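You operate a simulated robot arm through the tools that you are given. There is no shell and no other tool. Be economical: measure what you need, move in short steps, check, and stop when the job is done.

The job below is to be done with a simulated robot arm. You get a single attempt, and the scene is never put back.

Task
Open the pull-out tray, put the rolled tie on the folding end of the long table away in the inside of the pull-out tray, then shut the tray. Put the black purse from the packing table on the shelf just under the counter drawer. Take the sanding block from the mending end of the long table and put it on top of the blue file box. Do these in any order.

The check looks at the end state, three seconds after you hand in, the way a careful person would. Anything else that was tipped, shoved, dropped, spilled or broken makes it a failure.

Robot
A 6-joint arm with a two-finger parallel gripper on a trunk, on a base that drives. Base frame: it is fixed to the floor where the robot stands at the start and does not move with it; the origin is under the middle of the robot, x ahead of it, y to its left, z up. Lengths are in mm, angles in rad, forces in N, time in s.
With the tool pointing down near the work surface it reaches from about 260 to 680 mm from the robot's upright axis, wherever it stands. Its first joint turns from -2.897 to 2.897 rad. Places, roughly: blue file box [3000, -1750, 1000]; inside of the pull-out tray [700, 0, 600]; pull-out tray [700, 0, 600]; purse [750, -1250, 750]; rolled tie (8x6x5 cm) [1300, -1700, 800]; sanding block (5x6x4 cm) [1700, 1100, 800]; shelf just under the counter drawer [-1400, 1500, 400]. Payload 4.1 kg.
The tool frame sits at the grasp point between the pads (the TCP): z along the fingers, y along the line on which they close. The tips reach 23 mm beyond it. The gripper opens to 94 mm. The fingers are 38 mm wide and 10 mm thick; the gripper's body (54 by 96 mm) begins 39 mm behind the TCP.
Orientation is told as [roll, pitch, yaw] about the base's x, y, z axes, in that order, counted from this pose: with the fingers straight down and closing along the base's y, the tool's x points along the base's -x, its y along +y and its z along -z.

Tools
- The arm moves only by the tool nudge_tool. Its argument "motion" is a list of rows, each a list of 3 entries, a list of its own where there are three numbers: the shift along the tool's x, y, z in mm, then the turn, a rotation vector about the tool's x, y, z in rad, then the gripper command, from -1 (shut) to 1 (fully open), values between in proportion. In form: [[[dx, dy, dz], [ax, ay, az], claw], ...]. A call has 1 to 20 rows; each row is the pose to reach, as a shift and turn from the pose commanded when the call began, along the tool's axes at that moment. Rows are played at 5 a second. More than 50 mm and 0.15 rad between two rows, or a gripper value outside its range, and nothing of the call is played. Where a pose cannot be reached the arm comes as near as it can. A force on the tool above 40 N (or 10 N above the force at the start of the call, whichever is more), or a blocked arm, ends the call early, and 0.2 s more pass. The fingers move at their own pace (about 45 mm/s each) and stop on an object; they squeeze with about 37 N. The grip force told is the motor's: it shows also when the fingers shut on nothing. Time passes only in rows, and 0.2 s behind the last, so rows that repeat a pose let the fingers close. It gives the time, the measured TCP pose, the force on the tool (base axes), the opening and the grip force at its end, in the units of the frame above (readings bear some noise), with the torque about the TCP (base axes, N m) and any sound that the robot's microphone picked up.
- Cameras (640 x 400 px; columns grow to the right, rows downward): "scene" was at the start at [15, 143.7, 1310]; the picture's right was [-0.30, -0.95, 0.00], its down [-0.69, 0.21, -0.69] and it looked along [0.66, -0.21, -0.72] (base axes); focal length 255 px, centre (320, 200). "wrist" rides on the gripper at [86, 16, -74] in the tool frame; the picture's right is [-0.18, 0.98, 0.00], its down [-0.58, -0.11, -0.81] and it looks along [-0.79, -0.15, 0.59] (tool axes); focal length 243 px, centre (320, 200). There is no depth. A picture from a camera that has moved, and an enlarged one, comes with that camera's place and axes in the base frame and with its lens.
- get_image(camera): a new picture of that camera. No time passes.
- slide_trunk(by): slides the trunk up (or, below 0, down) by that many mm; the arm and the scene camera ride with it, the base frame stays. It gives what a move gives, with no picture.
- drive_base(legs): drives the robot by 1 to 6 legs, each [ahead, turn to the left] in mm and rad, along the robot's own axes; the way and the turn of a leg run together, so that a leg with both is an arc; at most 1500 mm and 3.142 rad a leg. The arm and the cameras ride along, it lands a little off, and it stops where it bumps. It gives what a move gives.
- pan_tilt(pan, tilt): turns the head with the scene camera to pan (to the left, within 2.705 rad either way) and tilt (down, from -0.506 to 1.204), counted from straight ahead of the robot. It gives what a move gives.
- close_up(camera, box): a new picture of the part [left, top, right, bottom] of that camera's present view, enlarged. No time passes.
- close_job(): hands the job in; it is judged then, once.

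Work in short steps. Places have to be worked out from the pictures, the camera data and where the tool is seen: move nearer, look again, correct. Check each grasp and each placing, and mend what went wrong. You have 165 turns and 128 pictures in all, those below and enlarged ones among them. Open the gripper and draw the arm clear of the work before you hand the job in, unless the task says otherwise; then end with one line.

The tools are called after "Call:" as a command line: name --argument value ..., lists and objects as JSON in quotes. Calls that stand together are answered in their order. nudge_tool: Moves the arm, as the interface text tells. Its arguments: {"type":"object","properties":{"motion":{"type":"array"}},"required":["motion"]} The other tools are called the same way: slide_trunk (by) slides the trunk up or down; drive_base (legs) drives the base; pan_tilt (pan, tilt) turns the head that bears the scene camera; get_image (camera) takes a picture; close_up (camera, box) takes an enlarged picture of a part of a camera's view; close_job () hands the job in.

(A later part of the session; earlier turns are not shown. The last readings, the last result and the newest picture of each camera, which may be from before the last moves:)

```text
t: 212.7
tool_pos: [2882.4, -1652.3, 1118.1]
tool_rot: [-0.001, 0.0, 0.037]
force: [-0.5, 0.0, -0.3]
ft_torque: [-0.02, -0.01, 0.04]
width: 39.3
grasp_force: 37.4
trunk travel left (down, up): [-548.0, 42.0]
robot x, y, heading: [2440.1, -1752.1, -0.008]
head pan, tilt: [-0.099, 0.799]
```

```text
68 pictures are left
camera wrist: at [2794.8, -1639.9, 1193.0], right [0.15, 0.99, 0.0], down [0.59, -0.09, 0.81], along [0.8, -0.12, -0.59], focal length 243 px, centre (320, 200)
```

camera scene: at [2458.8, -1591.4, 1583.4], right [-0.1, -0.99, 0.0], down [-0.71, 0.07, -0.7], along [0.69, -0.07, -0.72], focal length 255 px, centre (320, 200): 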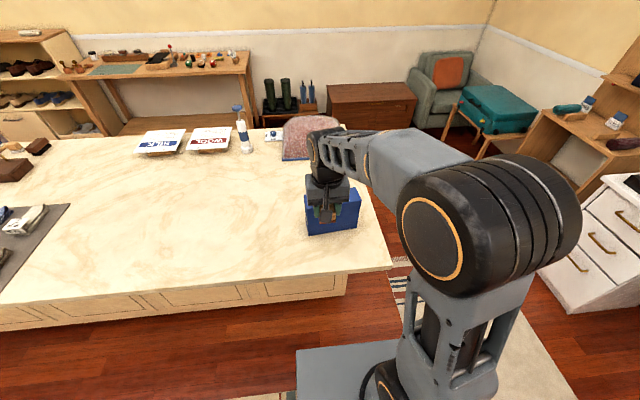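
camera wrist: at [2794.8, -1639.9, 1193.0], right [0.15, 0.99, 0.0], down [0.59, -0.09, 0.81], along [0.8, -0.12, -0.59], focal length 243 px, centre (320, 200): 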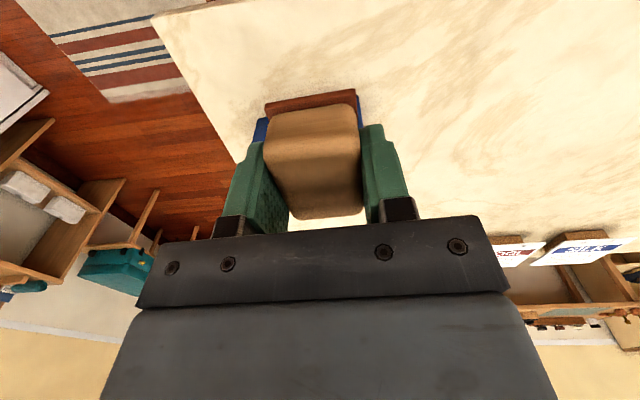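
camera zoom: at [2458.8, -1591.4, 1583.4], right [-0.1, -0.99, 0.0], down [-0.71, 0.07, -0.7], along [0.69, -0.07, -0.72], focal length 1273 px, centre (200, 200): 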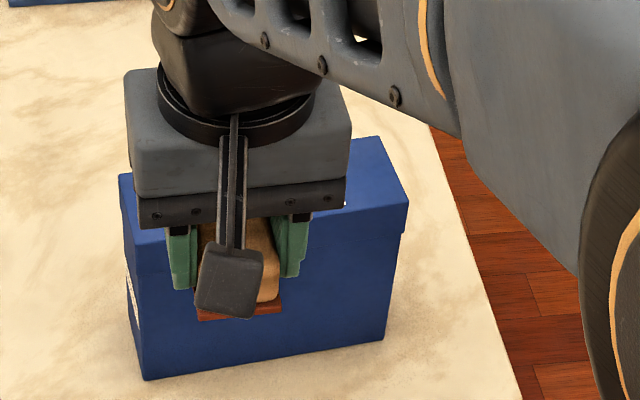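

Box top centre ≈(3067,-1698), top z≈965, turned by ≈0.1 rad. I rotate the gripper so the block's length follows the box and move above it.

Call:
nudge_tool --motion '[[[-17, -5, 0], [0, 0, 0.14], -1], [[-34, -10, 0], [0, 0, 0.28], -1], [[-50, -15, 0], [0, 0, 0.42], -1], [[-67, -20, 0], [0, 0, 0.56], -1], [[-84, -25, 0], [0, 0, 0.7], -1], [[-100, -30, 0], [0, 0, 0.84], -1], [[-117, -35, 0], [0, 0, 0.98], -1], [[-134, -40, 0], [0, 0, 1.12], -1], [[-150, -45, 0], [0, 0, 1.26], -1], [[-167, -50, 0], [0, 0, 1.4], -1], [[-183, -53, 0], [0, 0, 1.5], -1], [[-183, -53, 0], [0, 0, 1.5], -1]]'

Call:
get_image --camera "wrist"

Call:
close_up --camera "scene" --box '[280, 140, 408, 220]'

```text
t: 215.3
tool_pos: [3066.1, -1700.5, 1117.7]
tool_rot: [-0.003, -0.001, -1.464]
force: [0.4, 0.2, 0.3]
ft_torque: [0.05, 0.01, 0.0]
width: 39.0
grasp_force: 36.5
trunk travel left (down, up): [-548.0, 42.0]
robot x, y, heading: [2435.8, -1749.3, -0.004]
head pan, tilt: [-0.099, 0.799]
```

```text
67 pictures are left
camera wrist: at [3072.9, -1612.7, 1192.4], right [1.0, -0.08, 0.0], down [-0.05, -0.59, 0.81], along [-0.06, -0.81, -0.59], focal length 243 px, centre (320, 200)
```

wrist: 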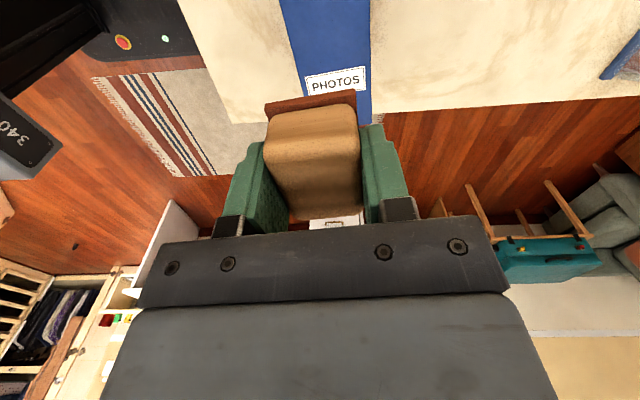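

```text
5.00 times, centred on (344, 180) of scene
camera zoom: at [2458.8, -1591.5, 1583.3], right [-0.11, -0.99, 0.0], down [-0.71, 0.08, -0.7], along [0.69, -0.07, -0.72], focal length 1273 px, centre (200, 300)
```

zoom: 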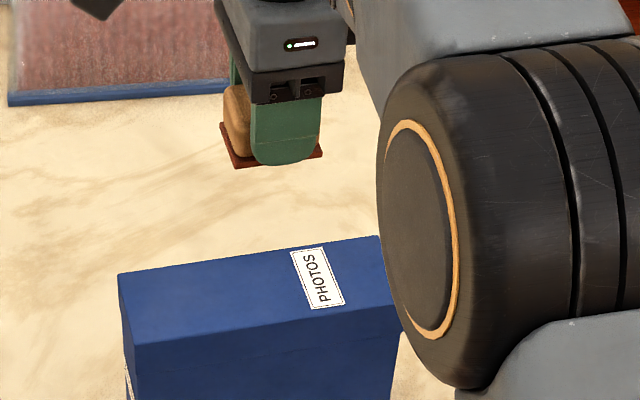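

Wrist view puts the box centre line at x≈3073; I shift 7 mm and descend to just above.

Call:
nudge_tool --motion '[[[0, 7, 20], [0, 0, 0], -1], [[0, 7, 50], [0, 0, 0], -1], [[0, 7, 80], [0, 0, 0], -1], [[0, 7, 100], [0, 0, 0], -1], [[0, 7, 100], [0, 0, 0], -1]]'

Call:
get_image --camera "wrist"

Call:
close_up --camera "scene" --box '[280, 140, 408, 220]'

```text
t: 216.5
tool_pos: [3073.6, -1699.6, 1018.8]
tool_rot: [0.001, -0.002, -1.463]
force: [0.4, -0.4, 0.9]
ft_torque: [-0.02, -0.01, -0.03]
width: 39.1
grasp_force: 36.9
trunk travel left (down, up): [-548.0, 42.0]
robot x, y, heading: [2439.7, -1750.7, -0.0]
head pan, tilt: [-0.099, 0.799]
```

```text
65 pictures are left
camera wrist: at [3080.1, -1611.0, 1093.0], right [1.0, -0.08, 0.0], down [-0.05, -0.59, 0.81], along [-0.06, -0.81, -0.59], focal length 243 px, centre (320, 200)
```

wrist: 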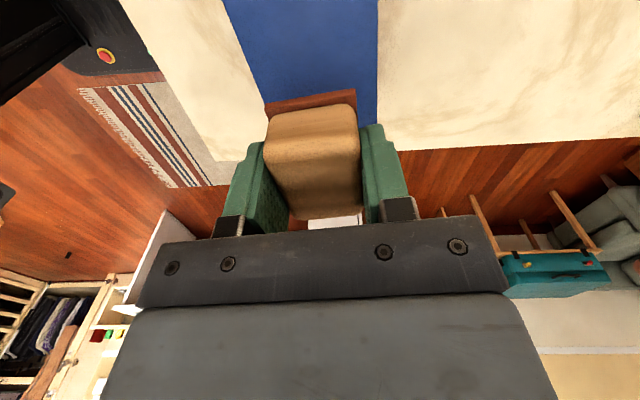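

```text
5.00 times, centred on (344, 180) of scene
camera zoom: at [2458.8, -1591.5, 1583.3], right [-0.11, -0.99, 0.0], down [-0.71, 0.08, -0.7], along [0.69, -0.07, -0.72], focal length 1273 px, centre (200, 300)
```

zoom: 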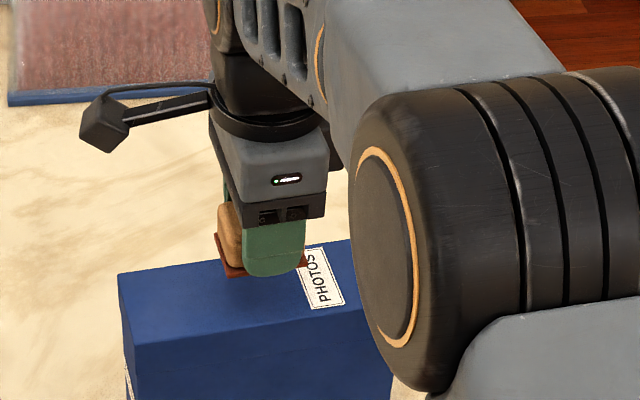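

Well centred. Lower in small steps until contact.

Call:
nudge_tool --motion '[[[0, 0, 8], [0, 0, 0], -1], [[0, 0, 14], [0, 0, 0], -1], [[0, 0, 18], [0, 0, 0], -1], [[0, 0, 18], [0, 0, 0], -1]]'

Call:
nudge_tool --motion '[[[0, 0, 3], [0, 0, 0], -1], [[0, 0, 5], [0, 0, 0], -1], [[0, 0, 5], [0, 0, 0], -1]]'

```text
t: 217.5
tool_pos: [3073.8, -1699.9, 999.6]
tool_rot: [-0.002, -0.002, -1.462]
force: [-0.5, 0.1, 0.8]
ft_torque: [-0.02, -0.02, 0.01]
width: 39.0
grasp_force: 37.0
trunk travel left (down, up): [-548.0, 42.0]
robot x, y, heading: [2441.3, -1753.4, -0.002]
head pan, tilt: [-0.099, 0.799]
```

```text
t: 218.3
tool_pos: [3074.4, -1697.8, 994.3]
tool_rot: [0.0, -0.002, -1.462]
force: [-0.7, 0.0, -1.3]
ft_torque: [-0.04, 0.02, -0.02]
width: 39.0
grasp_force: 37.4
trunk travel left (down, up): [-548.0, 42.0]
robot x, y, heading: [2444.8, -1752.1, -0.003]
head pan, tilt: [-0.099, 0.799]
```

Call:
nudge_tool --motion '[[[0, 0, 3], [0, 0, 0], -1], [[0, 0, 5], [0, 0, 0], -1], [[0, 0, 5], [0, 0, 0], -1]]'

Call:
nudge_tool --motion '[[[0, 0, 3], [0, 0, 0], -1], [[0, 0, 5], [0, 0, 0], -1], [[0, 0, 5], [0, 0, 0], -1]]'

Call:
close_up --camera "scene" --box '[280, 160, 376, 220]'

```text
t: 219.1
tool_pos: [3073.3, -1698.0, 988.7]
tool_rot: [-0.003, -0.002, -1.463]
force: [-0.1, 0.0, -0.4]
ft_torque: [0.0, 0.0, 0.02]
width: 39.3
grasp_force: 36.9
trunk travel left (down, up): [-548.0, 42.0]
robot x, y, heading: [2436.9, -1751.3, -0.006]
head pan, tilt: [-0.099, 0.799]
```

```text
t: 219.9
tool_pos: [3073.8, -1698.1, 985.5]
tool_rot: [0.0, -0.002, -1.462]
force: [-0.2, -0.3, -0.3]
ft_torque: [-0.02, -0.01, 0.01]
width: 38.9
grasp_force: 37.3
trunk travel left (down, up): [-548.0, 42.0]
robot x, y, heading: [2439.1, -1753.0, -0.002]
head pan, tilt: [-0.099, 0.799]
```

```text
6.67 times, centred on (328, 190) of scene
camera zoom: at [2458.8, -1591.5, 1583.3], right [-0.11, -0.99, 0.0], down [-0.71, 0.08, -0.7], along [0.69, -0.07, -0.72], focal length 1697 px, centre (267, 267)
```

zoom: 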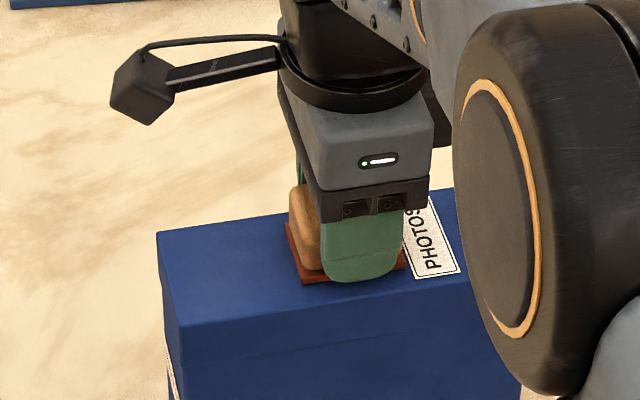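

No contact yet; continue lowering.

Call:
nudge_tool --motion '[[[0, 0, 3], [0, 0, 0], -1], [[0, 0, 6], [0, 0, 0], -1], [[0, 0, 6], [0, 0, 0], -1]]'

Call:
nudge_tool --motion '[[[0, 0, 3], [0, 0, 0], -1], [[0, 0, 5], [0, 0, 0], -1], [[0, 0, 5], [0, 0, 0], -1]]'

```text
t: 220.7
tool_pos: [3072.7, -1699.0, 983.0]
tool_rot: [0.005, 0.001, -1.465]
force: [2.0, 0.1, 21.7]
ft_torque: [0.34, 0.29, -0.03]
width: 38.9
grasp_force: 37.0
trunk travel left (down, up): [-548.0, 42.0]
robot x, y, heading: [2440.4, -1752.4, 0.0]
head pan, tilt: [-0.099, 0.799]
```

```text
t: 221.2
tool_pos: [3075.5, -1698.6, 984.0]
tool_rot: [0.014, -0.002, -1.463]
force: [-1.7, -0.3, 13.4]
ft_torque: [0.01, 0.33, 0.02]
width: 39.0
grasp_force: 37.0
trunk travel left (down, up): [-548.0, 42.0]
robot x, y, heading: [2440.2, -1748.1, -0.007]
head pan, tilt: [-0.099, 0.799]
stopped in row 2: the force on the tool passed its limit (the readings are from after the stop); the commanded pose is now the measured one
```

Contact made. Release, opening only moderately, then lift and check.

Call:
nudge_tool --motion '[[[0, 0, -1], [0, 0, 0], 0.3], [[0, 0, -1], [0, 0, 0], 0.3], [[0, 0, -1], [0, 0, 0], 0.3], [[0, 0, -20], [0, 0, 0], 0.3], [[0, 0, -60], [0, 0, 0], 0.3], [[0, 0, -110], [0, 0, 0], 0.3], [[0, 0, -140], [0, 0, 0], 0.3]]'

Call:
close_up --camera "scene" --box '[280, 140, 408, 220]'

```text
t: 222.8
tool_pos: [3075.5, -1698.9, 1122.7]
tool_rot: [0.005, -0.003, -1.463]
force: [0.2, -1.3, 0.7]
ft_torque: [0.01, -0.02, -0.01]
width: 61.3
grasp_force: 0.0
trunk travel left (down, up): [-548.0, 42.0]
robot x, y, heading: [2438.1, -1751.5, -0.005]
head pan, tilt: [-0.099, 0.799]
```

```text
5.00 times, centred on (344, 180) of scene
camera zoom: at [2458.6, -1591.5, 1583.3], right [-0.1, -0.99, 0.0], down [-0.71, 0.08, -0.7], along [0.69, -0.07, -0.72], focal length 1273 px, centre (200, 300)
```

zoom: 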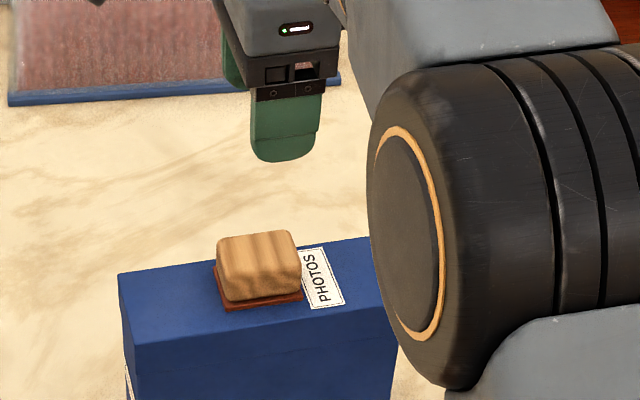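

Sanding block sits well on the blue box. I retract the arm and drive around to the right end of the long table for the tie.

Call:
nudge_tool --motion '[[[0, -45, 0], [0, 0, 0], 0.3], [[0, -90, 0], [0, 0, 0], 0.3], [[0, -135, 0], [0, 0, 0], 0.3], [[0, -180, 0], [0, 0, 0], 0.3], [[0, -180, 0], [0, 0, 0], 0.3]]'

Call:
drive_base --legs '[[-60, 0], [0, -1.57], [640, 0]]'

Call:
pan_tilt --pan -1.3 --tilt 0.6

Call:
get_image --camera "scene"

```text
t: 224.0
tool_pos: [2894.6, -1719.1, 1122.6]
tool_rot: [0.009, -0.003, -1.463]
force: [1.1, 0.7, 0.7]
ft_torque: [0.02, 0.01, 0.01]
width: 61.2
grasp_force: 0.1
trunk travel left (down, up): [-548.0, 42.0]
robot x, y, heading: [2438.7, -1749.6, -0.01]
head pan, tilt: [-0.099, 0.799]
```

```text
t: 232.0
tool_pos: [2422.4, -2846.9, 1122.0]
tool_rot: [0.009, -0.001, -3.019]
force: [-1.0, -0.6, -0.3]
ft_torque: [0.01, 0.03, -0.01]
width: 61.1
grasp_force: 0.1
trunk travel left (down, up): [-548.0, 42.0]
robot x, y, heading: [2380.7, -2389.9, -1.56]
head pan, tilt: [-0.099, 0.799]
```

```text
t: 233.4
tool_pos: [2420.9, -2846.2, 1120.6]
tool_rot: [0.009, -0.005, -3.02]
force: [-0.8, -0.1, -0.5]
ft_torque: [0.01, -0.04, 0.01]
width: 61.1
grasp_force: 0.1
trunk travel left (down, up): [-548.0, 42.0]
robot x, y, heading: [2384.0, -2392.9, -1.56]
head pan, tilt: [-1.3, 0.6]
```

```text
61 pictures are left
camera scene: at [2461.9, -2351.7, 1600.2], right [-0.28, 0.96, 0.0], down [0.54, 0.16, -0.83], along [-0.79, -0.23, -0.56], focal length 255 px, centre (320, 200)
```

scene: 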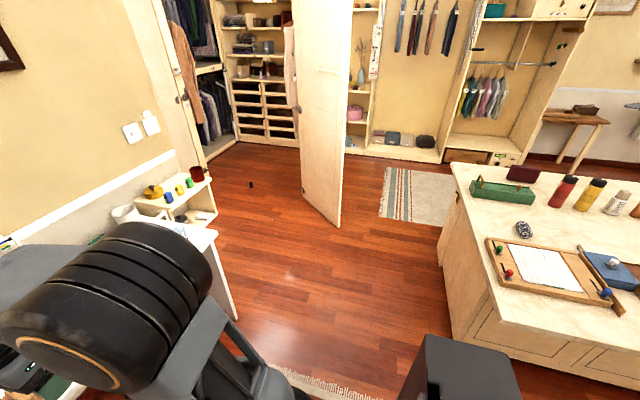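

Tie (dark roll) is visible near the table's right end. Drive along the end of the table and turn to face it.

Call:
drive_base --legs '[[0, -1.57], [1010, 0], [0, -1.57]]'

Call:
pan_tilt --pan -0.1 --tilt 0.8

Call:
get_image --camera "scene"

```text
t: 246.1
tool_pos: [1354.6, -1944.7, 1122.3]
tool_rot: [0.009, 0.0, 0.119]
force: [0.7, 0.5, -1.0]
ft_torque: [0.0, 0.0, 0.0]
width: 60.9
grasp_force: 0.1
trunk travel left (down, up): [-548.0, 42.0]
robot x, y, heading: [1391.7, -2400.3, 1.577]
head pan, tilt: [-1.3, 0.6]
```

```text
t: 247.5
tool_pos: [1354.4, -1945.1, 1121.1]
tool_rot: [0.009, -0.004, 0.119]
force: [0.7, 0.6, 0.1]
ft_torque: [0.01, -0.01, -0.02]
width: 61.0
grasp_force: 0.0
trunk travel left (down, up): [-548.0, 42.0]
robot x, y, heading: [1395.6, -2399.9, 1.572]
head pan, tilt: [-0.099, 0.799]
```

```text
60 pictures are left
camera scene: at [1230.9, -2380.4, 1583.4], right [1.0, -0.1, 0.0], down [-0.07, -0.71, -0.7], along [0.07, 0.69, -0.72], focal length 255 px, centre (320, 200)
```

scene: 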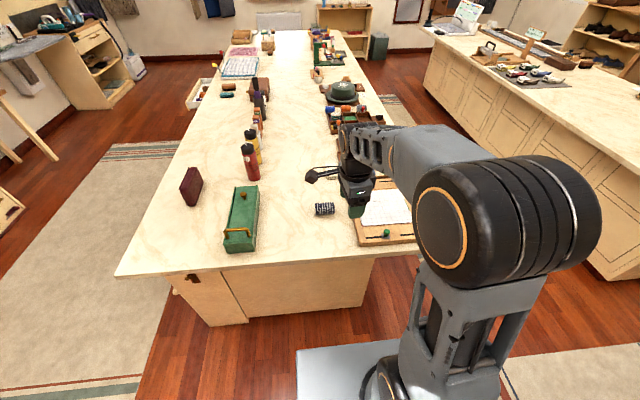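

Call:
close_up --camera "scene" --box '[272, 170, 400, 250]'

```text
5.00 times, centred on (336, 210) of scene
camera zoom: at [1230.9, -2380.4, 1583.4], right [1.0, -0.1, 0.0], down [-0.07, -0.71, -0.7], along [0.07, 0.69, -0.72], focal length 1273 px, centre (240, 150)
```

zoom: 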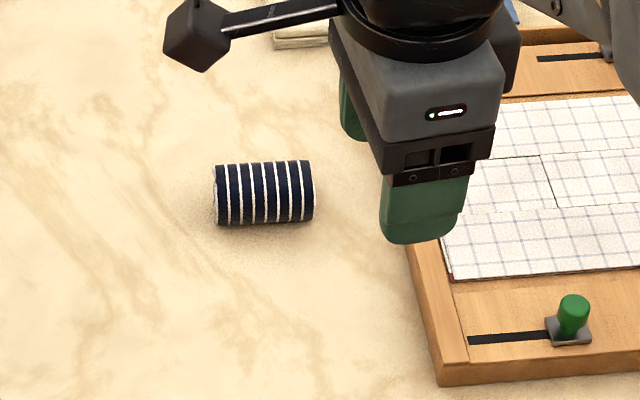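

Tie centre ≈(1322,-1685), axis along x, 80 mm long. I drive 150 mm closer and place the gripper above it, closing along y.

Call:
drive_base --legs '[[150, 0]]'

Call:
nudge_tool --motion '[[[5, 28, 20], [0, 0, 0.03], 1], [[9, 56, 40], [0, 0, 0.06], 1], [[14, 84, 60], [0, 0, 0.09], 1], [[19, 113, 80], [0, 0, 0.119], 1], [[19, 113, 125], [0, 0, 0.119], 1], [[19, 113, 170], [0, 0, 0.119], 1], [[19, 113, 205], [0, 0, 0.119], 1], [[19, 113, 205], [0, 0, 0.119], 1]]'

Call:
get_image --camera "wrist"

Call:
close_up --camera "scene" --box '[272, 190, 400, 270]'

```text
t: 248.9
tool_pos: [1352.0, -1792.0, 1121.3]
tool_rot: [0.007, -0.003, 0.12]
force: [-0.1, 0.2, -0.6]
ft_torque: [-0.02, -0.03, 0.03]
width: 61.1
grasp_force: 0.1
trunk travel left (down, up): [-548.0, 42.0]
robot x, y, heading: [1396.4, -2249.0, 1.58]
head pan, tilt: [-0.099, 0.799]
```

```text
t: 250.7
tool_pos: [1319.5, -1678.7, 916.7]
tool_rot: [0.009, -0.002, 0.0]
force: [0.1, 0.3, -0.2]
ft_torque: [0.0, 0.0, 0.0]
width: 94.0
grasp_force: 0.1
trunk travel left (down, up): [-548.0, 42.0]
robot x, y, heading: [1391.2, -2246.5, 1.576]
head pan, tilt: [-0.099, 0.799]
```

```text
58 pictures are left
camera wrist: at [1233.6, -1664.3, 991.4], right [0.18, 0.98, 0.01], down [0.58, -0.12, 0.81], along [0.79, -0.14, -0.59], focal length 243 px, centre (320, 200)
```

wrist: 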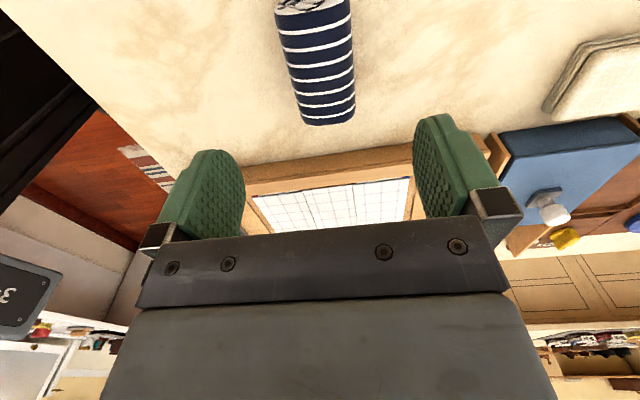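

```text
5.00 times, centred on (336, 230) of scene
camera zoom: at [1230.0, -2226.8, 1583.3], right [1.0, -0.09, 0.0], down [-0.07, -0.71, -0.7], along [0.07, 0.69, -0.72], focal length 1273 px, centre (240, 50)
```

zoom: 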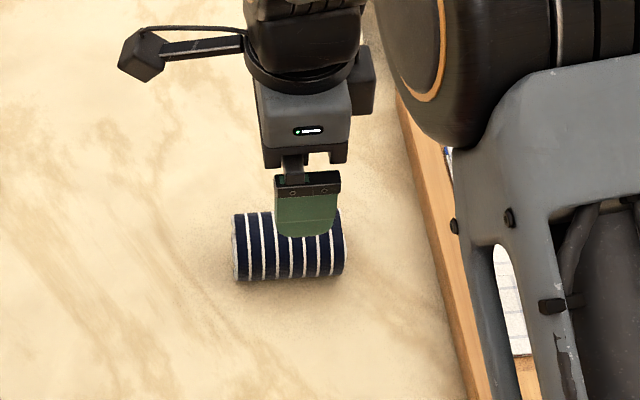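

Aligned (axis along x, y≈-1678). Descend and grasp.

Call:
nudge_tool --motion '[[[-4, 0, 40], [0, 0, 0], 1], [[-4, 0, 80], [0, 0, 0], 1], [[-4, 0, 100], [0, 0, 0], 1], [[-4, 0, 109], [0, 0, 0], 1], [[-4, 0, 109], [0, 0, 0], -1], [[-4, 0, 109], [0, 0, 0], -1], [[-4, 0, 109], [0, 0, 0], -1], [[-4, 0, 109], [0, 0, 0], -1], [[-4, 0, 109], [0, 0, 0], -1]]'

Call:
nudge_tool --motion '[[[0, 0, -40], [0, 0, 0], -1], [[0, 0, -85], [0, 0, 0], -1], [[0, 0, -130], [0, 0, 0], -1], [[0, 0, -180], [0, 0, 0], -1], [[0, -40, -200], [0, 0, 0], -1], [[0, -80, -200], [0, 0, 0], -1], [[0, -120, -200], [0, 0, 0], -1]]'

Call:
get_image --camera "wrist"

```text
t: 252.7
tool_pos: [1325.5, -1680.3, 808.3]
tool_rot: [0.009, -0.002, 0.001]
force: [-0.2, -0.7, -0.1]
ft_torque: [0.02, 0.02, -0.01]
width: 54.2
grasp_force: 36.9
trunk travel left (down, up): [-548.0, 42.0]
robot x, y, heading: [1391.8, -2247.8, 1.576]
head pan, tilt: [-0.099, 0.799]
```

```text
t: 254.3
tool_pos: [1327.8, -1800.4, 1006.2]
tool_rot: [0.008, -0.004, -0.001]
force: [0.4, 0.0, -1.0]
ft_torque: [0.04, -0.01, 0.03]
width: 54.6
grasp_force: 37.2
trunk travel left (down, up): [-548.0, 42.0]
robot x, y, heading: [1390.9, -2247.6, 1.577]
head pan, tilt: [-0.099, 0.799]
```

```text
56 pictures are left
camera wrist: at [1240.5, -1784.9, 1080.9], right [0.18, 0.98, 0.01], down [0.58, -0.12, 0.81], along [0.79, -0.14, -0.59], focal length 243 px, centre (320, 200)
```

wrist: 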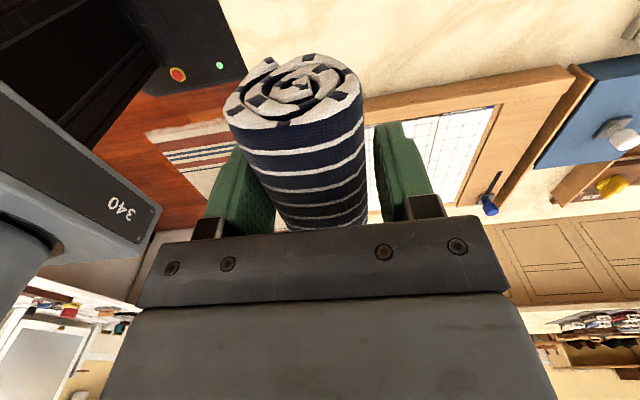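

Tie is firmly held (54 mm). I drive around the table's front right corner to the tray.

Call:
drive_base --legs '[[-110, 0], [0, 1.565], [1500, 0]]'

Call:
drive_base --legs '[[0, -1.57], [1200, 0], [1130, 0], [0, -1.57]]'

Call:
pan_tilt --pan -0.1 --tilt 0.95

Call:
get_image --camera "scene"

```text
t: 266.2
tool_pos: [-536.3, -2373.4, 1006.0]
tool_rot: [0.011, -0.003, 1.542]
force: [-0.3, 0.2, -0.6]
ft_torque: [-0.03, 0.03, 0.02]
width: 54.2
grasp_force: 37.2
trunk travel left (down, up): [-548.0, 42.0]
robot x, y, heading: [-85.8, -2324.6, 3.115]
head pan, tilt: [-0.099, 0.799]
```

```text
t: 285.3
tool_pos: [431.2, 28.2, 1006.7]
tool_rot: [0.009, -0.002, -1.633]
force: [-0.5, 0.6, -0.2]
ft_torque: [0.03, 0.02, 0.01]
width: 54.4
grasp_force: 36.6
trunk travel left (down, up): [-548.0, 42.0]
robot x, y, heading: [-18.8, -7.4, -0.053]
head pan, tilt: [-0.099, 0.799]
```

```text
t: 286.0
tool_pos: [431.3, 28.5, 1005.8]
tool_rot: [0.008, -0.001, -1.632]
force: [0.3, 0.1, -0.3]
ft_torque: [-0.01, -0.03, -0.03]
width: 54.5
grasp_force: 37.1
trunk travel left (down, up): [-548.0, 42.0]
robot x, y, heading: [-16.4, -3.7, -0.06]
head pan, tilt: [-0.099, 0.949]
```

```text
55 pictures are left
camera scene: at [0.2, 152.5, 1571.8], right [-0.15, -0.99, 0.0], down [-0.8, 0.13, -0.58], along [0.58, -0.09, -0.81], focal length 255 px, centre (320, 200)
```

scene: 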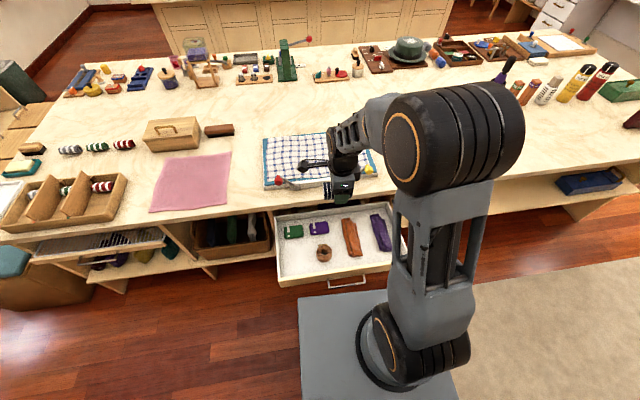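

Call:
close_up --camera "scene" --box '[264, 190, 424, 290]'

```text
4.00 times, centred on (344, 240) of scene
camera zoom: at [0.2, 152.5, 1571.8], right [-0.15, -0.99, 0.0], down [-0.8, 0.13, -0.58], along [0.58, -0.09, -0.81], focal length 1018 px, centre (224, 40)
```

zoom: 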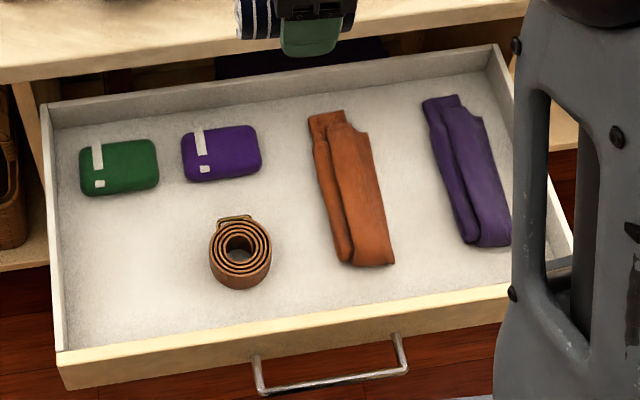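

Free floor at the tray's front-left around (425,175). I move the tie above it.

Call:
nudge_tool --motion '[[[35, -4, 0], [0, 0, -0.02], -1], [[70, -8, 0], [0, 0, -0.04], -1], [[110, -12, 0], [0, 0, -0.063], -1], [[146, -15, 0], [0, 0, -0.063], -1], [[146, -15, 0], [0, 0, -0.063], -1]]'

Call:
slide_trunk --by -240

Call:
get_image --camera "wrist"

Call:
get_image --camera "scene"

```text
t: 287.2
tool_pos: [426.1, 174.8, 1005.0]
tool_rot: [0.007, -0.004, -1.569]
force: [0.2, 1.1, -0.2]
ft_torque: [-0.01, -0.03, -0.01]
width: 54.4
grasp_force: 37.6
trunk travel left (down, up): [-548.0, 42.0]
robot x, y, heading: [-21.2, -8.3, -0.057]
head pan, tilt: [-0.099, 0.949]
```

```text
t: 289.7
tool_pos: [426.7, 174.3, 764.9]
tool_rot: [0.008, -0.003, -1.568]
force: [0.3, -0.6, -0.9]
ft_torque: [-0.01, 0.03, -0.01]
width: 54.4
grasp_force: 37.3
trunk travel left (down, up): [-308.0, 282.0]
robot x, y, heading: [-23.0, -6.7, -0.055]
head pan, tilt: [-0.099, 0.949]
```

```text
53 pictures are left
camera wrist: at [441.2, 260.8, 839.8], right [0.98, -0.18, 0.01], down [-0.11, -0.58, 0.81], along [-0.14, -0.79, -0.59], focal length 243 px, centre (320, 200)
```

wrist: 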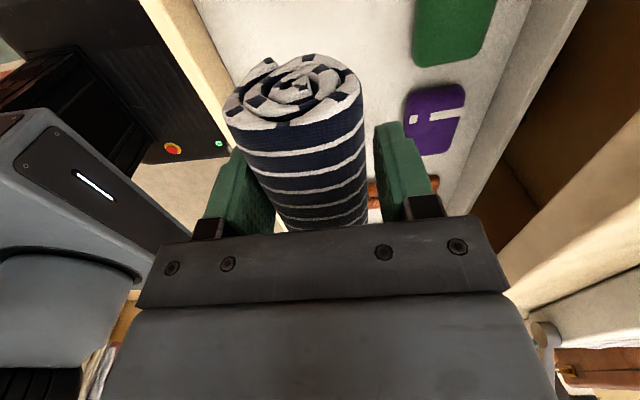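

```text
52 pictures are left
camera scene: at [0.1, 152.5, 1331.8], right [-0.15, -0.99, 0.0], down [-0.8, 0.13, -0.58], along [0.58, -0.09, -0.81], focal length 255 px, centre (320, 200)
```

scene: 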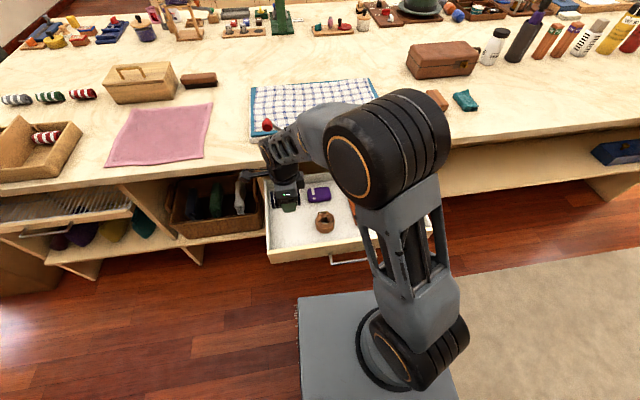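

Position is good; shift 5 mm toward the front and lower by trunk, then small steps.

Call:
nudge_tool --motion '[[[0, -5, 0], [0, 0, 0], -1], [[0, -5, 0], [0, 0, 0], -1]]'

Call:
slide_trunk --by -105

Call:
get_image --camera "wrist"

Call:
nudge_tool --motion '[[[0, 0, 5], [0, 0, 0], -1], [[0, 0, 10], [0, 0, 0], -1], [[0, 0, 10], [0, 0, 0], -1]]'

```text
t: 290.3
tool_pos: [421.4, 174.0, 764.9]
tool_rot: [0.009, -0.002, -1.569]
force: [0.1, -0.2, 0.8]
ft_torque: [0.03, 0.0, -0.01]
width: 54.3
grasp_force: 37.7
trunk travel left (down, up): [-308.0, 282.0]
robot x, y, heading: [-21.0, -6.5, -0.062]
head pan, tilt: [-0.099, 0.949]
```

```text
t: 291.7
tool_pos: [420.3, 174.9, 659.5]
tool_rot: [0.01, -0.002, -1.568]
force: [0.7, 0.0, -0.5]
ft_torque: [0.04, 0.0, 0.0]
width: 54.3
grasp_force: 36.9
trunk travel left (down, up): [-203.0, 387.0]
robot x, y, heading: [-21.9, -4.6, -0.055]
head pan, tilt: [-0.099, 0.949]
```

```text
51 pictures are left
camera wrist: at [436.1, 261.2, 734.9], right [0.98, -0.18, 0.01], down [-0.11, -0.58, 0.81], along [-0.14, -0.79, -0.59], focal length 243 px, centre (320, 200)
```

wrist: 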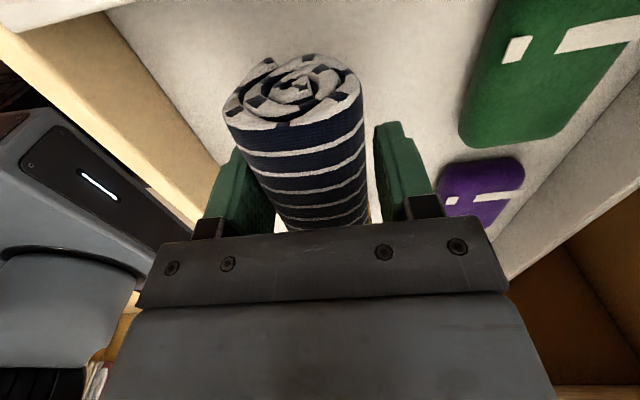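

```text
t: 292.5
tool_pos: [421.8, 174.0, 650.5]
tool_rot: [0.009, -0.002, -1.568]
force: [-0.2, 0.5, -0.9]
ft_torque: [0.0, -0.01, 0.03]
width: 54.4
grasp_force: 37.3
trunk travel left (down, up): [-203.0, 387.0]
robot x, y, heading: [-21.6, -6.3, -0.055]
head pan, tilt: [-0.099, 0.949]
```

Call:
nudge_tool --motion '[[[0, 0, 5], [0, 0, 0], -1], [[0, 0, 10], [0, 0, 0], -1], [[0, 0, 10], [0, 0, 0], -1]]'

Call:
nudge_tool --motion '[[[0, 0, 5], [0, 0, 0], -1], [[0, 0, 8], [0, 0, 0], -1], [[0, 0, 8], [0, 0, 0], -1]]'

```text
t: 293.3
tool_pos: [421.5, 173.5, 639.9]
tool_rot: [0.009, -0.003, -1.57]
force: [0.4, 0.5, -0.9]
ft_torque: [0.05, -0.02, 0.01]
width: 54.4
grasp_force: 37.2
trunk travel left (down, up): [-203.0, 387.0]
robot x, y, heading: [-16.6, -4.9, -0.053]
head pan, tilt: [-0.099, 0.949]
```

```text
t: 294.1
tool_pos: [422.5, 174.5, 631.0]
tool_rot: [0.009, -0.001, -1.569]
force: [0.2, 0.7, -0.2]
ft_torque: [0.01, 0.01, -0.03]
width: 54.0
grasp_force: 37.0
trunk travel left (down, up): [-203.0, 387.0]
robot x, y, heading: [-18.2, -2.4, -0.054]
head pan, tilt: [-0.099, 0.949]
```

Call:
nudge_tool --motion '[[[0, 0, 4], [0, 0, 0], -1], [[0, 0, 8], [0, 0, 0], -1], [[0, 0, 8], [0, 0, 0], -1]]'

Call:
nudge_tool --motion '[[[0, 0, 4], [0, 0, 0], -1], [[0, 0, 6], [0, 0, 0], -1], [[0, 0, 6], [0, 0, 0], -1]]'

Call:
get_image --camera "wrist"

```text
t: 294.9
tool_pos: [422.5, 173.9, 627.0]
tool_rot: [0.013, 0.0, -1.569]
force: [-0.3, -1.4, 25.8]
ft_torque: [-0.02, -0.01, 0.07]
width: 54.4
grasp_force: 36.8
trunk travel left (down, up): [-203.0, 387.0]
robot x, y, heading: [-17.0, -8.4, -0.055]
head pan, tilt: [-0.099, 0.949]
```

```text
t: 295.2
tool_pos: [424.6, 174.0, 626.1]
tool_rot: [0.021, 0.003, -1.569]
force: [1.4, -4.3, 17.4]
ft_torque: [-0.3, -0.02, -0.02]
width: 54.2
grasp_force: 37.1
trunk travel left (down, up): [-203.0, 387.0]
robot x, y, heading: [-16.8, -6.1, -0.058]
head pan, tilt: [-0.099, 0.949]
stopped in row 1: the force on the tool passed its limit (the readings are from after the stop); the commanded pose is now the measured one
```

```text
50 pictures are left
camera wrist: at [438.9, 261.0, 701.5], right [0.98, -0.18, 0.02], down [-0.12, -0.58, 0.8], along [-0.14, -0.79, -0.6], focal length 243 px, centre (320, 200)
```

wrist: 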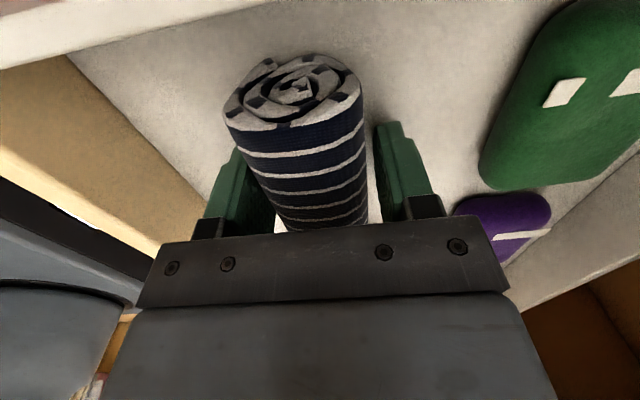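

Tie is resting on the tray floor. Open moderately and lift straight up.

Call:
nudge_tool --motion '[[[0, 0, -2], [0, 0, 0], 0.55], [[0, 0, -2], [0, 0, 0], 0.55], [[0, 0, -2], [0, 0, 0], 0.55], [[0, 0, -2], [0, 0, 0], 0.55], [[0, 0, -30], [0, 0, 0], 0.55], [[0, 0, -75], [0, 0, 0], 0.55], [[0, 0, -120], [0, 0, 0], 0.55], [[0, 0, -165], [0, 0, 0], 0.55], [[0, 0, -200], [0, 0, 0], 0.55]]'

Call:
get_image --camera "scene"

```text
t: 297.2
tool_pos: [419.6, 174.8, 825.0]
tool_rot: [0.014, -0.001, -1.568]
force: [0.6, 0.4, -0.4]
ft_torque: [0.03, -0.01, 0.0]
width: 73.0
grasp_force: 0.1
trunk travel left (down, up): [-203.0, 387.0]
robot x, y, heading: [-16.6, -8.4, -0.054]
head pan, tilt: [-0.099, 0.949]
```

```text
49 pictures are left
camera scene: at [0.3, 152.5, 1226.8], right [-0.16, -0.99, 0.0], down [-0.8, 0.13, -0.58], along [0.57, -0.09, -0.81], focal length 255 px, centre (320, 200)
```

scene: 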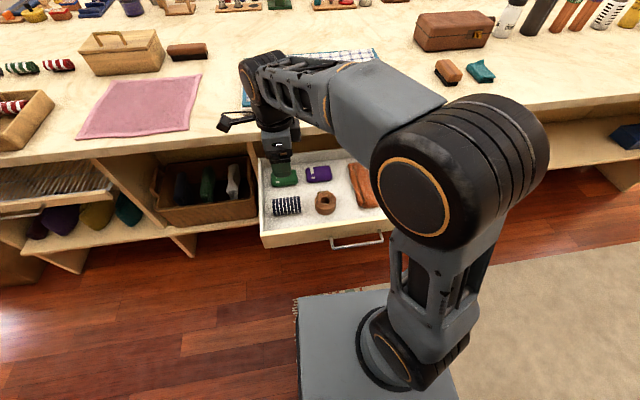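

Tie lies in the tray. I lift away, back off, realign in front of the handle and prepare the horizontal pushing pose.

Call:
drive_base --legs '[[0, -0.115], [-500, 0], [0, 0.17]]'

Call:
nudge_tool --motion '[[[-45, 0, 15], [0, 0, 0], 0], [[-90, 0, 30], [0, 0, 0], 0], [[-135, 0, 45], [0, 0, 0], 0], [[-180, 0, 60], [0, 0, 0], 0], [[-225, 0, 75], [0, 0, 0], 0], [[-268, 0, 75], [0, 0, 0], 0], [[-268, 0, 75], [0, 0, 0], 0]]'

Call:
pan_tilt --pan -0.1 --tilt 0.6

Call:
get_image --camera "scene"

```text
t: 301.4
tool_pos: [-85.2, 283.0, 824.3]
tool_rot: [0.012, -0.001, -1.512]
force: [0.4, 0.8, -0.1]
ft_torque: [-0.01, -0.01, 0.01]
width: 72.6
grasp_force: 0.1
trunk travel left (down, up): [-203.0, 387.0]
robot x, y, heading: [-513.7, 76.0, 0.004]
head pan, tilt: [-0.099, 0.949]
```

```text
t: 303.0
tool_pos: [-69.3, 15.1, 748.4]
tool_rot: [0.013, -0.001, -1.511]
force: [0.7, -0.6, 1.0]
ft_torque: [-0.01, 0.03, -0.02]
width: 46.9
grasp_force: 0.0
trunk travel left (down, up): [-203.0, 387.0]
robot x, y, heading: [-514.4, 73.5, 0.004]
head pan, tilt: [-0.099, 0.949]
```

```text
t: 303.9
tool_pos: [-69.3, 16.3, 748.7]
tool_rot: [0.014, 0.0, -1.513]
force: [-0.9, 0.0, -0.2]
ft_torque: [0.01, -0.05, -0.02]
width: 47.1
grasp_force: 0.1
trunk travel left (down, up): [-203.0, 387.0]
robot x, y, heading: [-515.2, 79.4, 0.001]
head pan, tilt: [-0.099, 0.6]
```

```text
48 pictures are left
camera scene: at [-487.9, 236.0, 1255.1], right [-0.1, -1.0, 0.0], down [-0.56, 0.06, -0.82], along [0.82, -0.08, -0.57], focal length 255 px, centre (320, 200)
```

scene: 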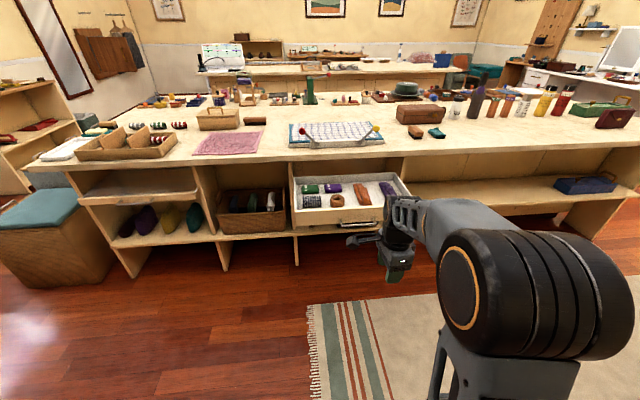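

Call:
drive_base --legs '[[-100, 0]]'

Call:
nudge_tool --motion '[[[-23, 0, 0], [0, 0, 0], 0], [[-23, 20, 0], [-0.07, 0, 0], 0], [[-23, 50, 0], [-0.17, 0, 0], 0], [[-23, 80, 0], [-0.31, 0, 0], 0], [[-23, 110, 0], [-0.45, 0, 0], 0], [[-23, 140, 0], [-0.59, 0, 0], 0], [[-23, 170, 0], [-0.73, 0, 0], 0], [[-23, 200, 0], [-0.87, 0, 0], 0], [[-23, 220, 0], [-1.01, 0, 0], 0], [[-23, 240, 0], [-1.15, 0, 0], 0], [[-23, 260, 0], [-1.29, 0, 0], 0], [[-23, 270, 0], [-1.43, 0, 0], 0], [[-23, 280, 0], [-1.56, 0, 0], 0], [[-23, 280, 0], [-1.56, 0, 0], 0]]'

```text
t: 305.0
tool_pos: [-167.3, 17.4, 748.8]
tool_rot: [0.013, 0.001, -1.512]
force: [0.2, -0.2, -0.6]
ft_torque: [-0.02, -0.03, -0.02]
width: 46.9
grasp_force: 0.2
trunk travel left (down, up): [-203.0, 387.0]
robot x, y, heading: [-612.6, 76.7, -0.003]
head pan, tilt: [-0.099, 0.6]
```

```text
t: 308.0
tool_pos: [114.4, 9.8, 752.8]
tool_rot: [1.576, 0.001, -1.512]
force: [-0.9, 0.7, 0.4]
ft_torque: [-0.01, 0.04, 0.04]
width: 46.9
grasp_force: 0.0
out of reach, approached as far as the arm can: row 9
trunk travel left (down, up): [-203.0, 387.0]
robot x, y, heading: [-614.2, 77.1, -0.002]
head pan, tilt: [-0.099, 0.6]
```

Horizontal. Close the fingers, lower to z≈637 (above the bar, on the panel) and drive forward to push the tray in.

Call:
slide_trunk --by -116

Call:
nudge_tool --motion '[[[0, 0, 0], [0, 0, 0], -1], [[0, 0, 0], [0, 0, 0], -1], [[0, 0, 0], [0, 0, 0], -1], [[0, 0, 0], [0, 0, 0], -1]]'

Call:
drive_base --legs '[[140, 0]]'

Call:
get_image --camera "wrist"

Call:
close_up --camera "scene" --box '[240, 130, 464, 270]'

```text
t: 309.5
tool_pos: [113.9, 9.9, 636.7]
tool_rot: [1.573, 0.0, -1.514]
force: [1.0, 0.2, -0.5]
ft_torque: [0.02, -0.03, 0.02]
width: 47.2
grasp_force: 0.0
trunk travel left (down, up): [-87.0, 503.0]
robot x, y, heading: [-613.3, 81.6, 0.002]
head pan, tilt: [-0.099, 0.6]
```

```text
t: 310.5
tool_pos: [114.6, 10.1, 637.0]
tool_rot: [1.574, -0.002, -1.513]
force: [0.1, 0.1, -0.6]
ft_torque: [-0.01, 0.02, -0.01]
width: 0.1
grasp_force: 37.4
trunk travel left (down, up): [-87.0, 503.0]
robot x, y, heading: [-610.3, 75.6, 0.002]
head pan, tilt: [-0.099, 0.6]
```

```text
t: 311.8
tool_pos: [257.0, 11.2, 635.7]
tool_rot: [1.574, -0.001, -1.511]
force: [-0.2, -0.5, -0.3]
ft_torque: [0.02, 0.01, -0.02]
width: 0.2
grasp_force: 36.8
trunk travel left (down, up): [-87.0, 503.0]
robot x, y, heading: [-470.0, 77.9, -0.002]
head pan, tilt: [-0.099, 0.6]
```

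```text
47 pictures are left
camera wrist: at [176.2, 92.6, 652.7], right [0.01, -0.18, 0.98], down [-0.77, -0.63, -0.11], along [0.64, -0.76, -0.15], focal length 243 px, centre (320, 200)
```

wrist: 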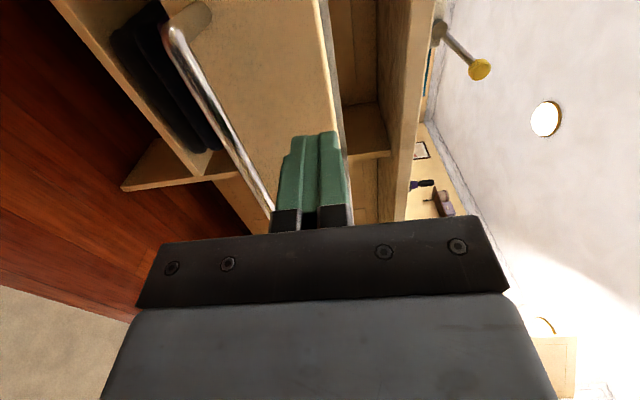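

```text
2.86 times, centred on (352, 200) of scene
camera zoom: at [-444.7, 236.0, 1139.2], right [-0.1, -1.0, 0.0], down [-0.56, 0.06, -0.83], along [0.82, -0.08, -0.56], focal length 728 px, centre (229, 200)
```

zoom: 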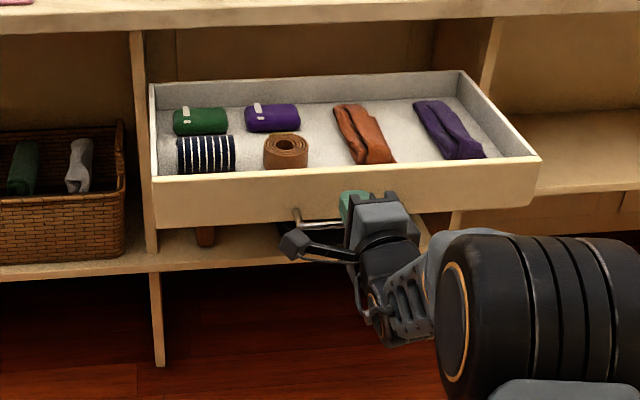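

Panel top seems at z≈648, so I lower 16 mm to push on the face safely, then push.

Call:
slide_trunk --by -17

Call:
drive_base --legs '[[130, 0]]'

Call:
get_image --camera "wrist"

Call:
close_up --camera "scene" --box '[240, 130, 464, 270]'

```text
t: 312.4
tool_pos: [256.0, 9.9, 619.4]
tool_rot: [1.574, 0.001, -1.511]
force: [0.3, 0.0, 0.1]
ft_torque: [0.01, -0.01, 0.02]
width: 0.0
grasp_force: 37.2
trunk travel left (down, up): [-70.0, 520.0]
robot x, y, heading: [-472.9, 76.9, 0.003]
head pan, tilt: [-0.099, 0.6]
```

```text
t: 313.7
tool_pos: [385.7, 10.6, 619.7]
tool_rot: [1.573, -0.001, -1.511]
force: [-0.5, -0.8, -0.6]
ft_torque: [-0.01, 0.0, -0.03]
width: 0.0
grasp_force: 37.1
trunk travel left (down, up): [-70.0, 520.0]
robot x, y, heading: [-339.3, 76.1, -0.004]
head pan, tilt: [-0.099, 0.6]
```

```text
45 pictures are left
camera wrist: at [306.1, 93.4, 635.7], right [0.01, -0.18, 0.98], down [-0.77, -0.63, -0.11], along [0.64, -0.76, -0.15], focal length 243 px, centre (320, 200)
```

wrist: 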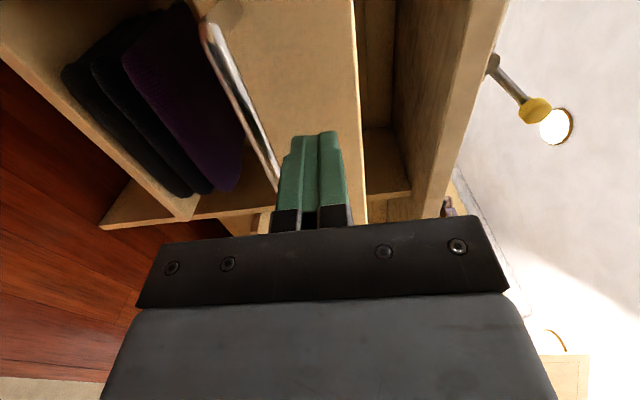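

```text
2.86 times, centred on (352, 200) of scene
camera zoom: at [-315.0, 236.2, 1122.2], right [-0.1, -1.0, 0.0], down [-0.56, 0.05, -0.83], along [0.82, -0.08, -0.56], focal length 728 px, centre (229, 200)
```

zoom: 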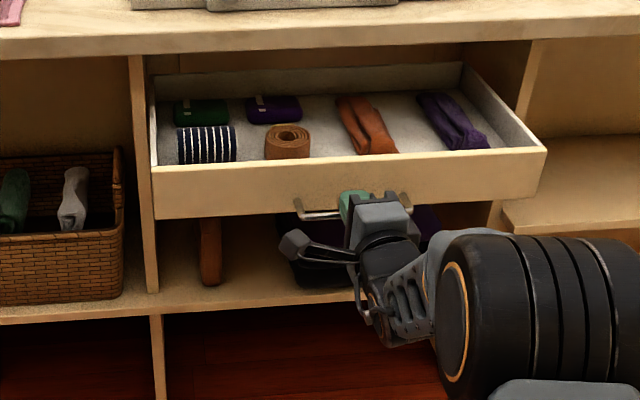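

Tray is sliding in smoothly with contents in place. Push 135 mm more.

Call:
drive_base --legs '[[135, 0]]'

Call:
close_up --camera "scene" --box '[240, 130, 464, 270]'

```text
t: 315.0
tool_pos: [518.7, 9.9, 619.6]
tool_rot: [1.575, 0.0, -1.513]
force: [-0.1, -0.5, -0.4]
ft_torque: [0.03, -0.02, 0.03]
width: 0.2
grasp_force: 37.3
trunk travel left (down, up): [-70.0, 520.0]
robot x, y, heading: [-207.0, 80.9, -0.001]
head pan, tilt: [-0.099, 0.6]
```

```text
2.86 times, centred on (352, 200) of scene
camera zoom: at [-181.2, 236.3, 1122.2], right [-0.1, -0.99, 0.0], down [-0.56, 0.06, -0.83], along [0.82, -0.08, -0.56], focal length 728 px, centre (229, 200)
```

zoom: 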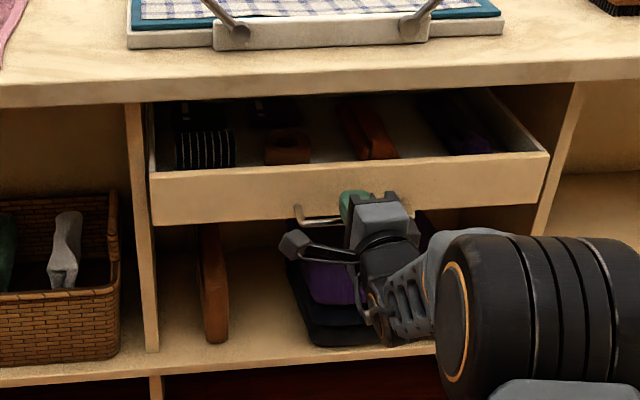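

Continue pushing gently with the arm until it meets its stop.

Call:
nudge_tool --motion '[[[0, 0, 8], [0, 0, 0], -1], [[0, 0, 16], [0, 0, 0], -1], [[0, 0, 24], [0, 0, 0], -1], [[0, 0, 32], [0, 0, 0], -1], [[0, 0, 40], [0, 0, 0], -1], [[0, 0, 40], [0, 0, 0], -1]]'

Call:
get_image --camera "wrist"

Call:
close_up --camera "scene" --box '[240, 130, 464, 270]'

```text
t: 316.0
tool_pos: [546.7, 12.3, 620.8]
tool_rot: [1.573, -0.001, -1.514]
force: [-24.9, 2.0, 6.4]
ft_torque: [-0.02, -0.18, -0.41]
width: 0.0
grasp_force: 37.0
trunk travel left (down, up): [-70.0, 520.0]
robot x, y, heading: [-208.7, 78.0, 0.004]
head pan, tilt: [-0.099, 0.6]
stopped in row 5: the force on the tool passed its limit (the readings are from after the stop); the commanded pose is now the measured one
```

```text
42 pictures are left
camera wrist: at [466.3, 93.9, 636.2], right [0.01, -0.18, 0.98], down [-0.77, -0.63, -0.11], along [0.64, -0.76, -0.15], focal length 243 px, centre (320, 200)
```

wrist: 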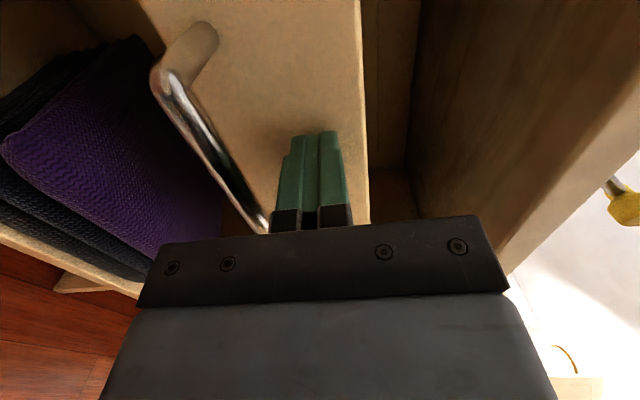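

```text
2.86 times, centred on (352, 200) of scene
camera zoom: at [-184.0, 236.5, 1122.4], right [-0.1, -0.99, 0.0], down [-0.56, 0.06, -0.83], along [0.82, -0.08, -0.56], focal length 728 px, centre (229, 200)
```

zoom: 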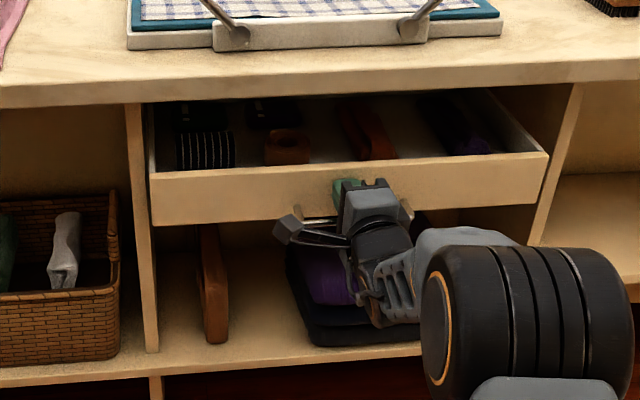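

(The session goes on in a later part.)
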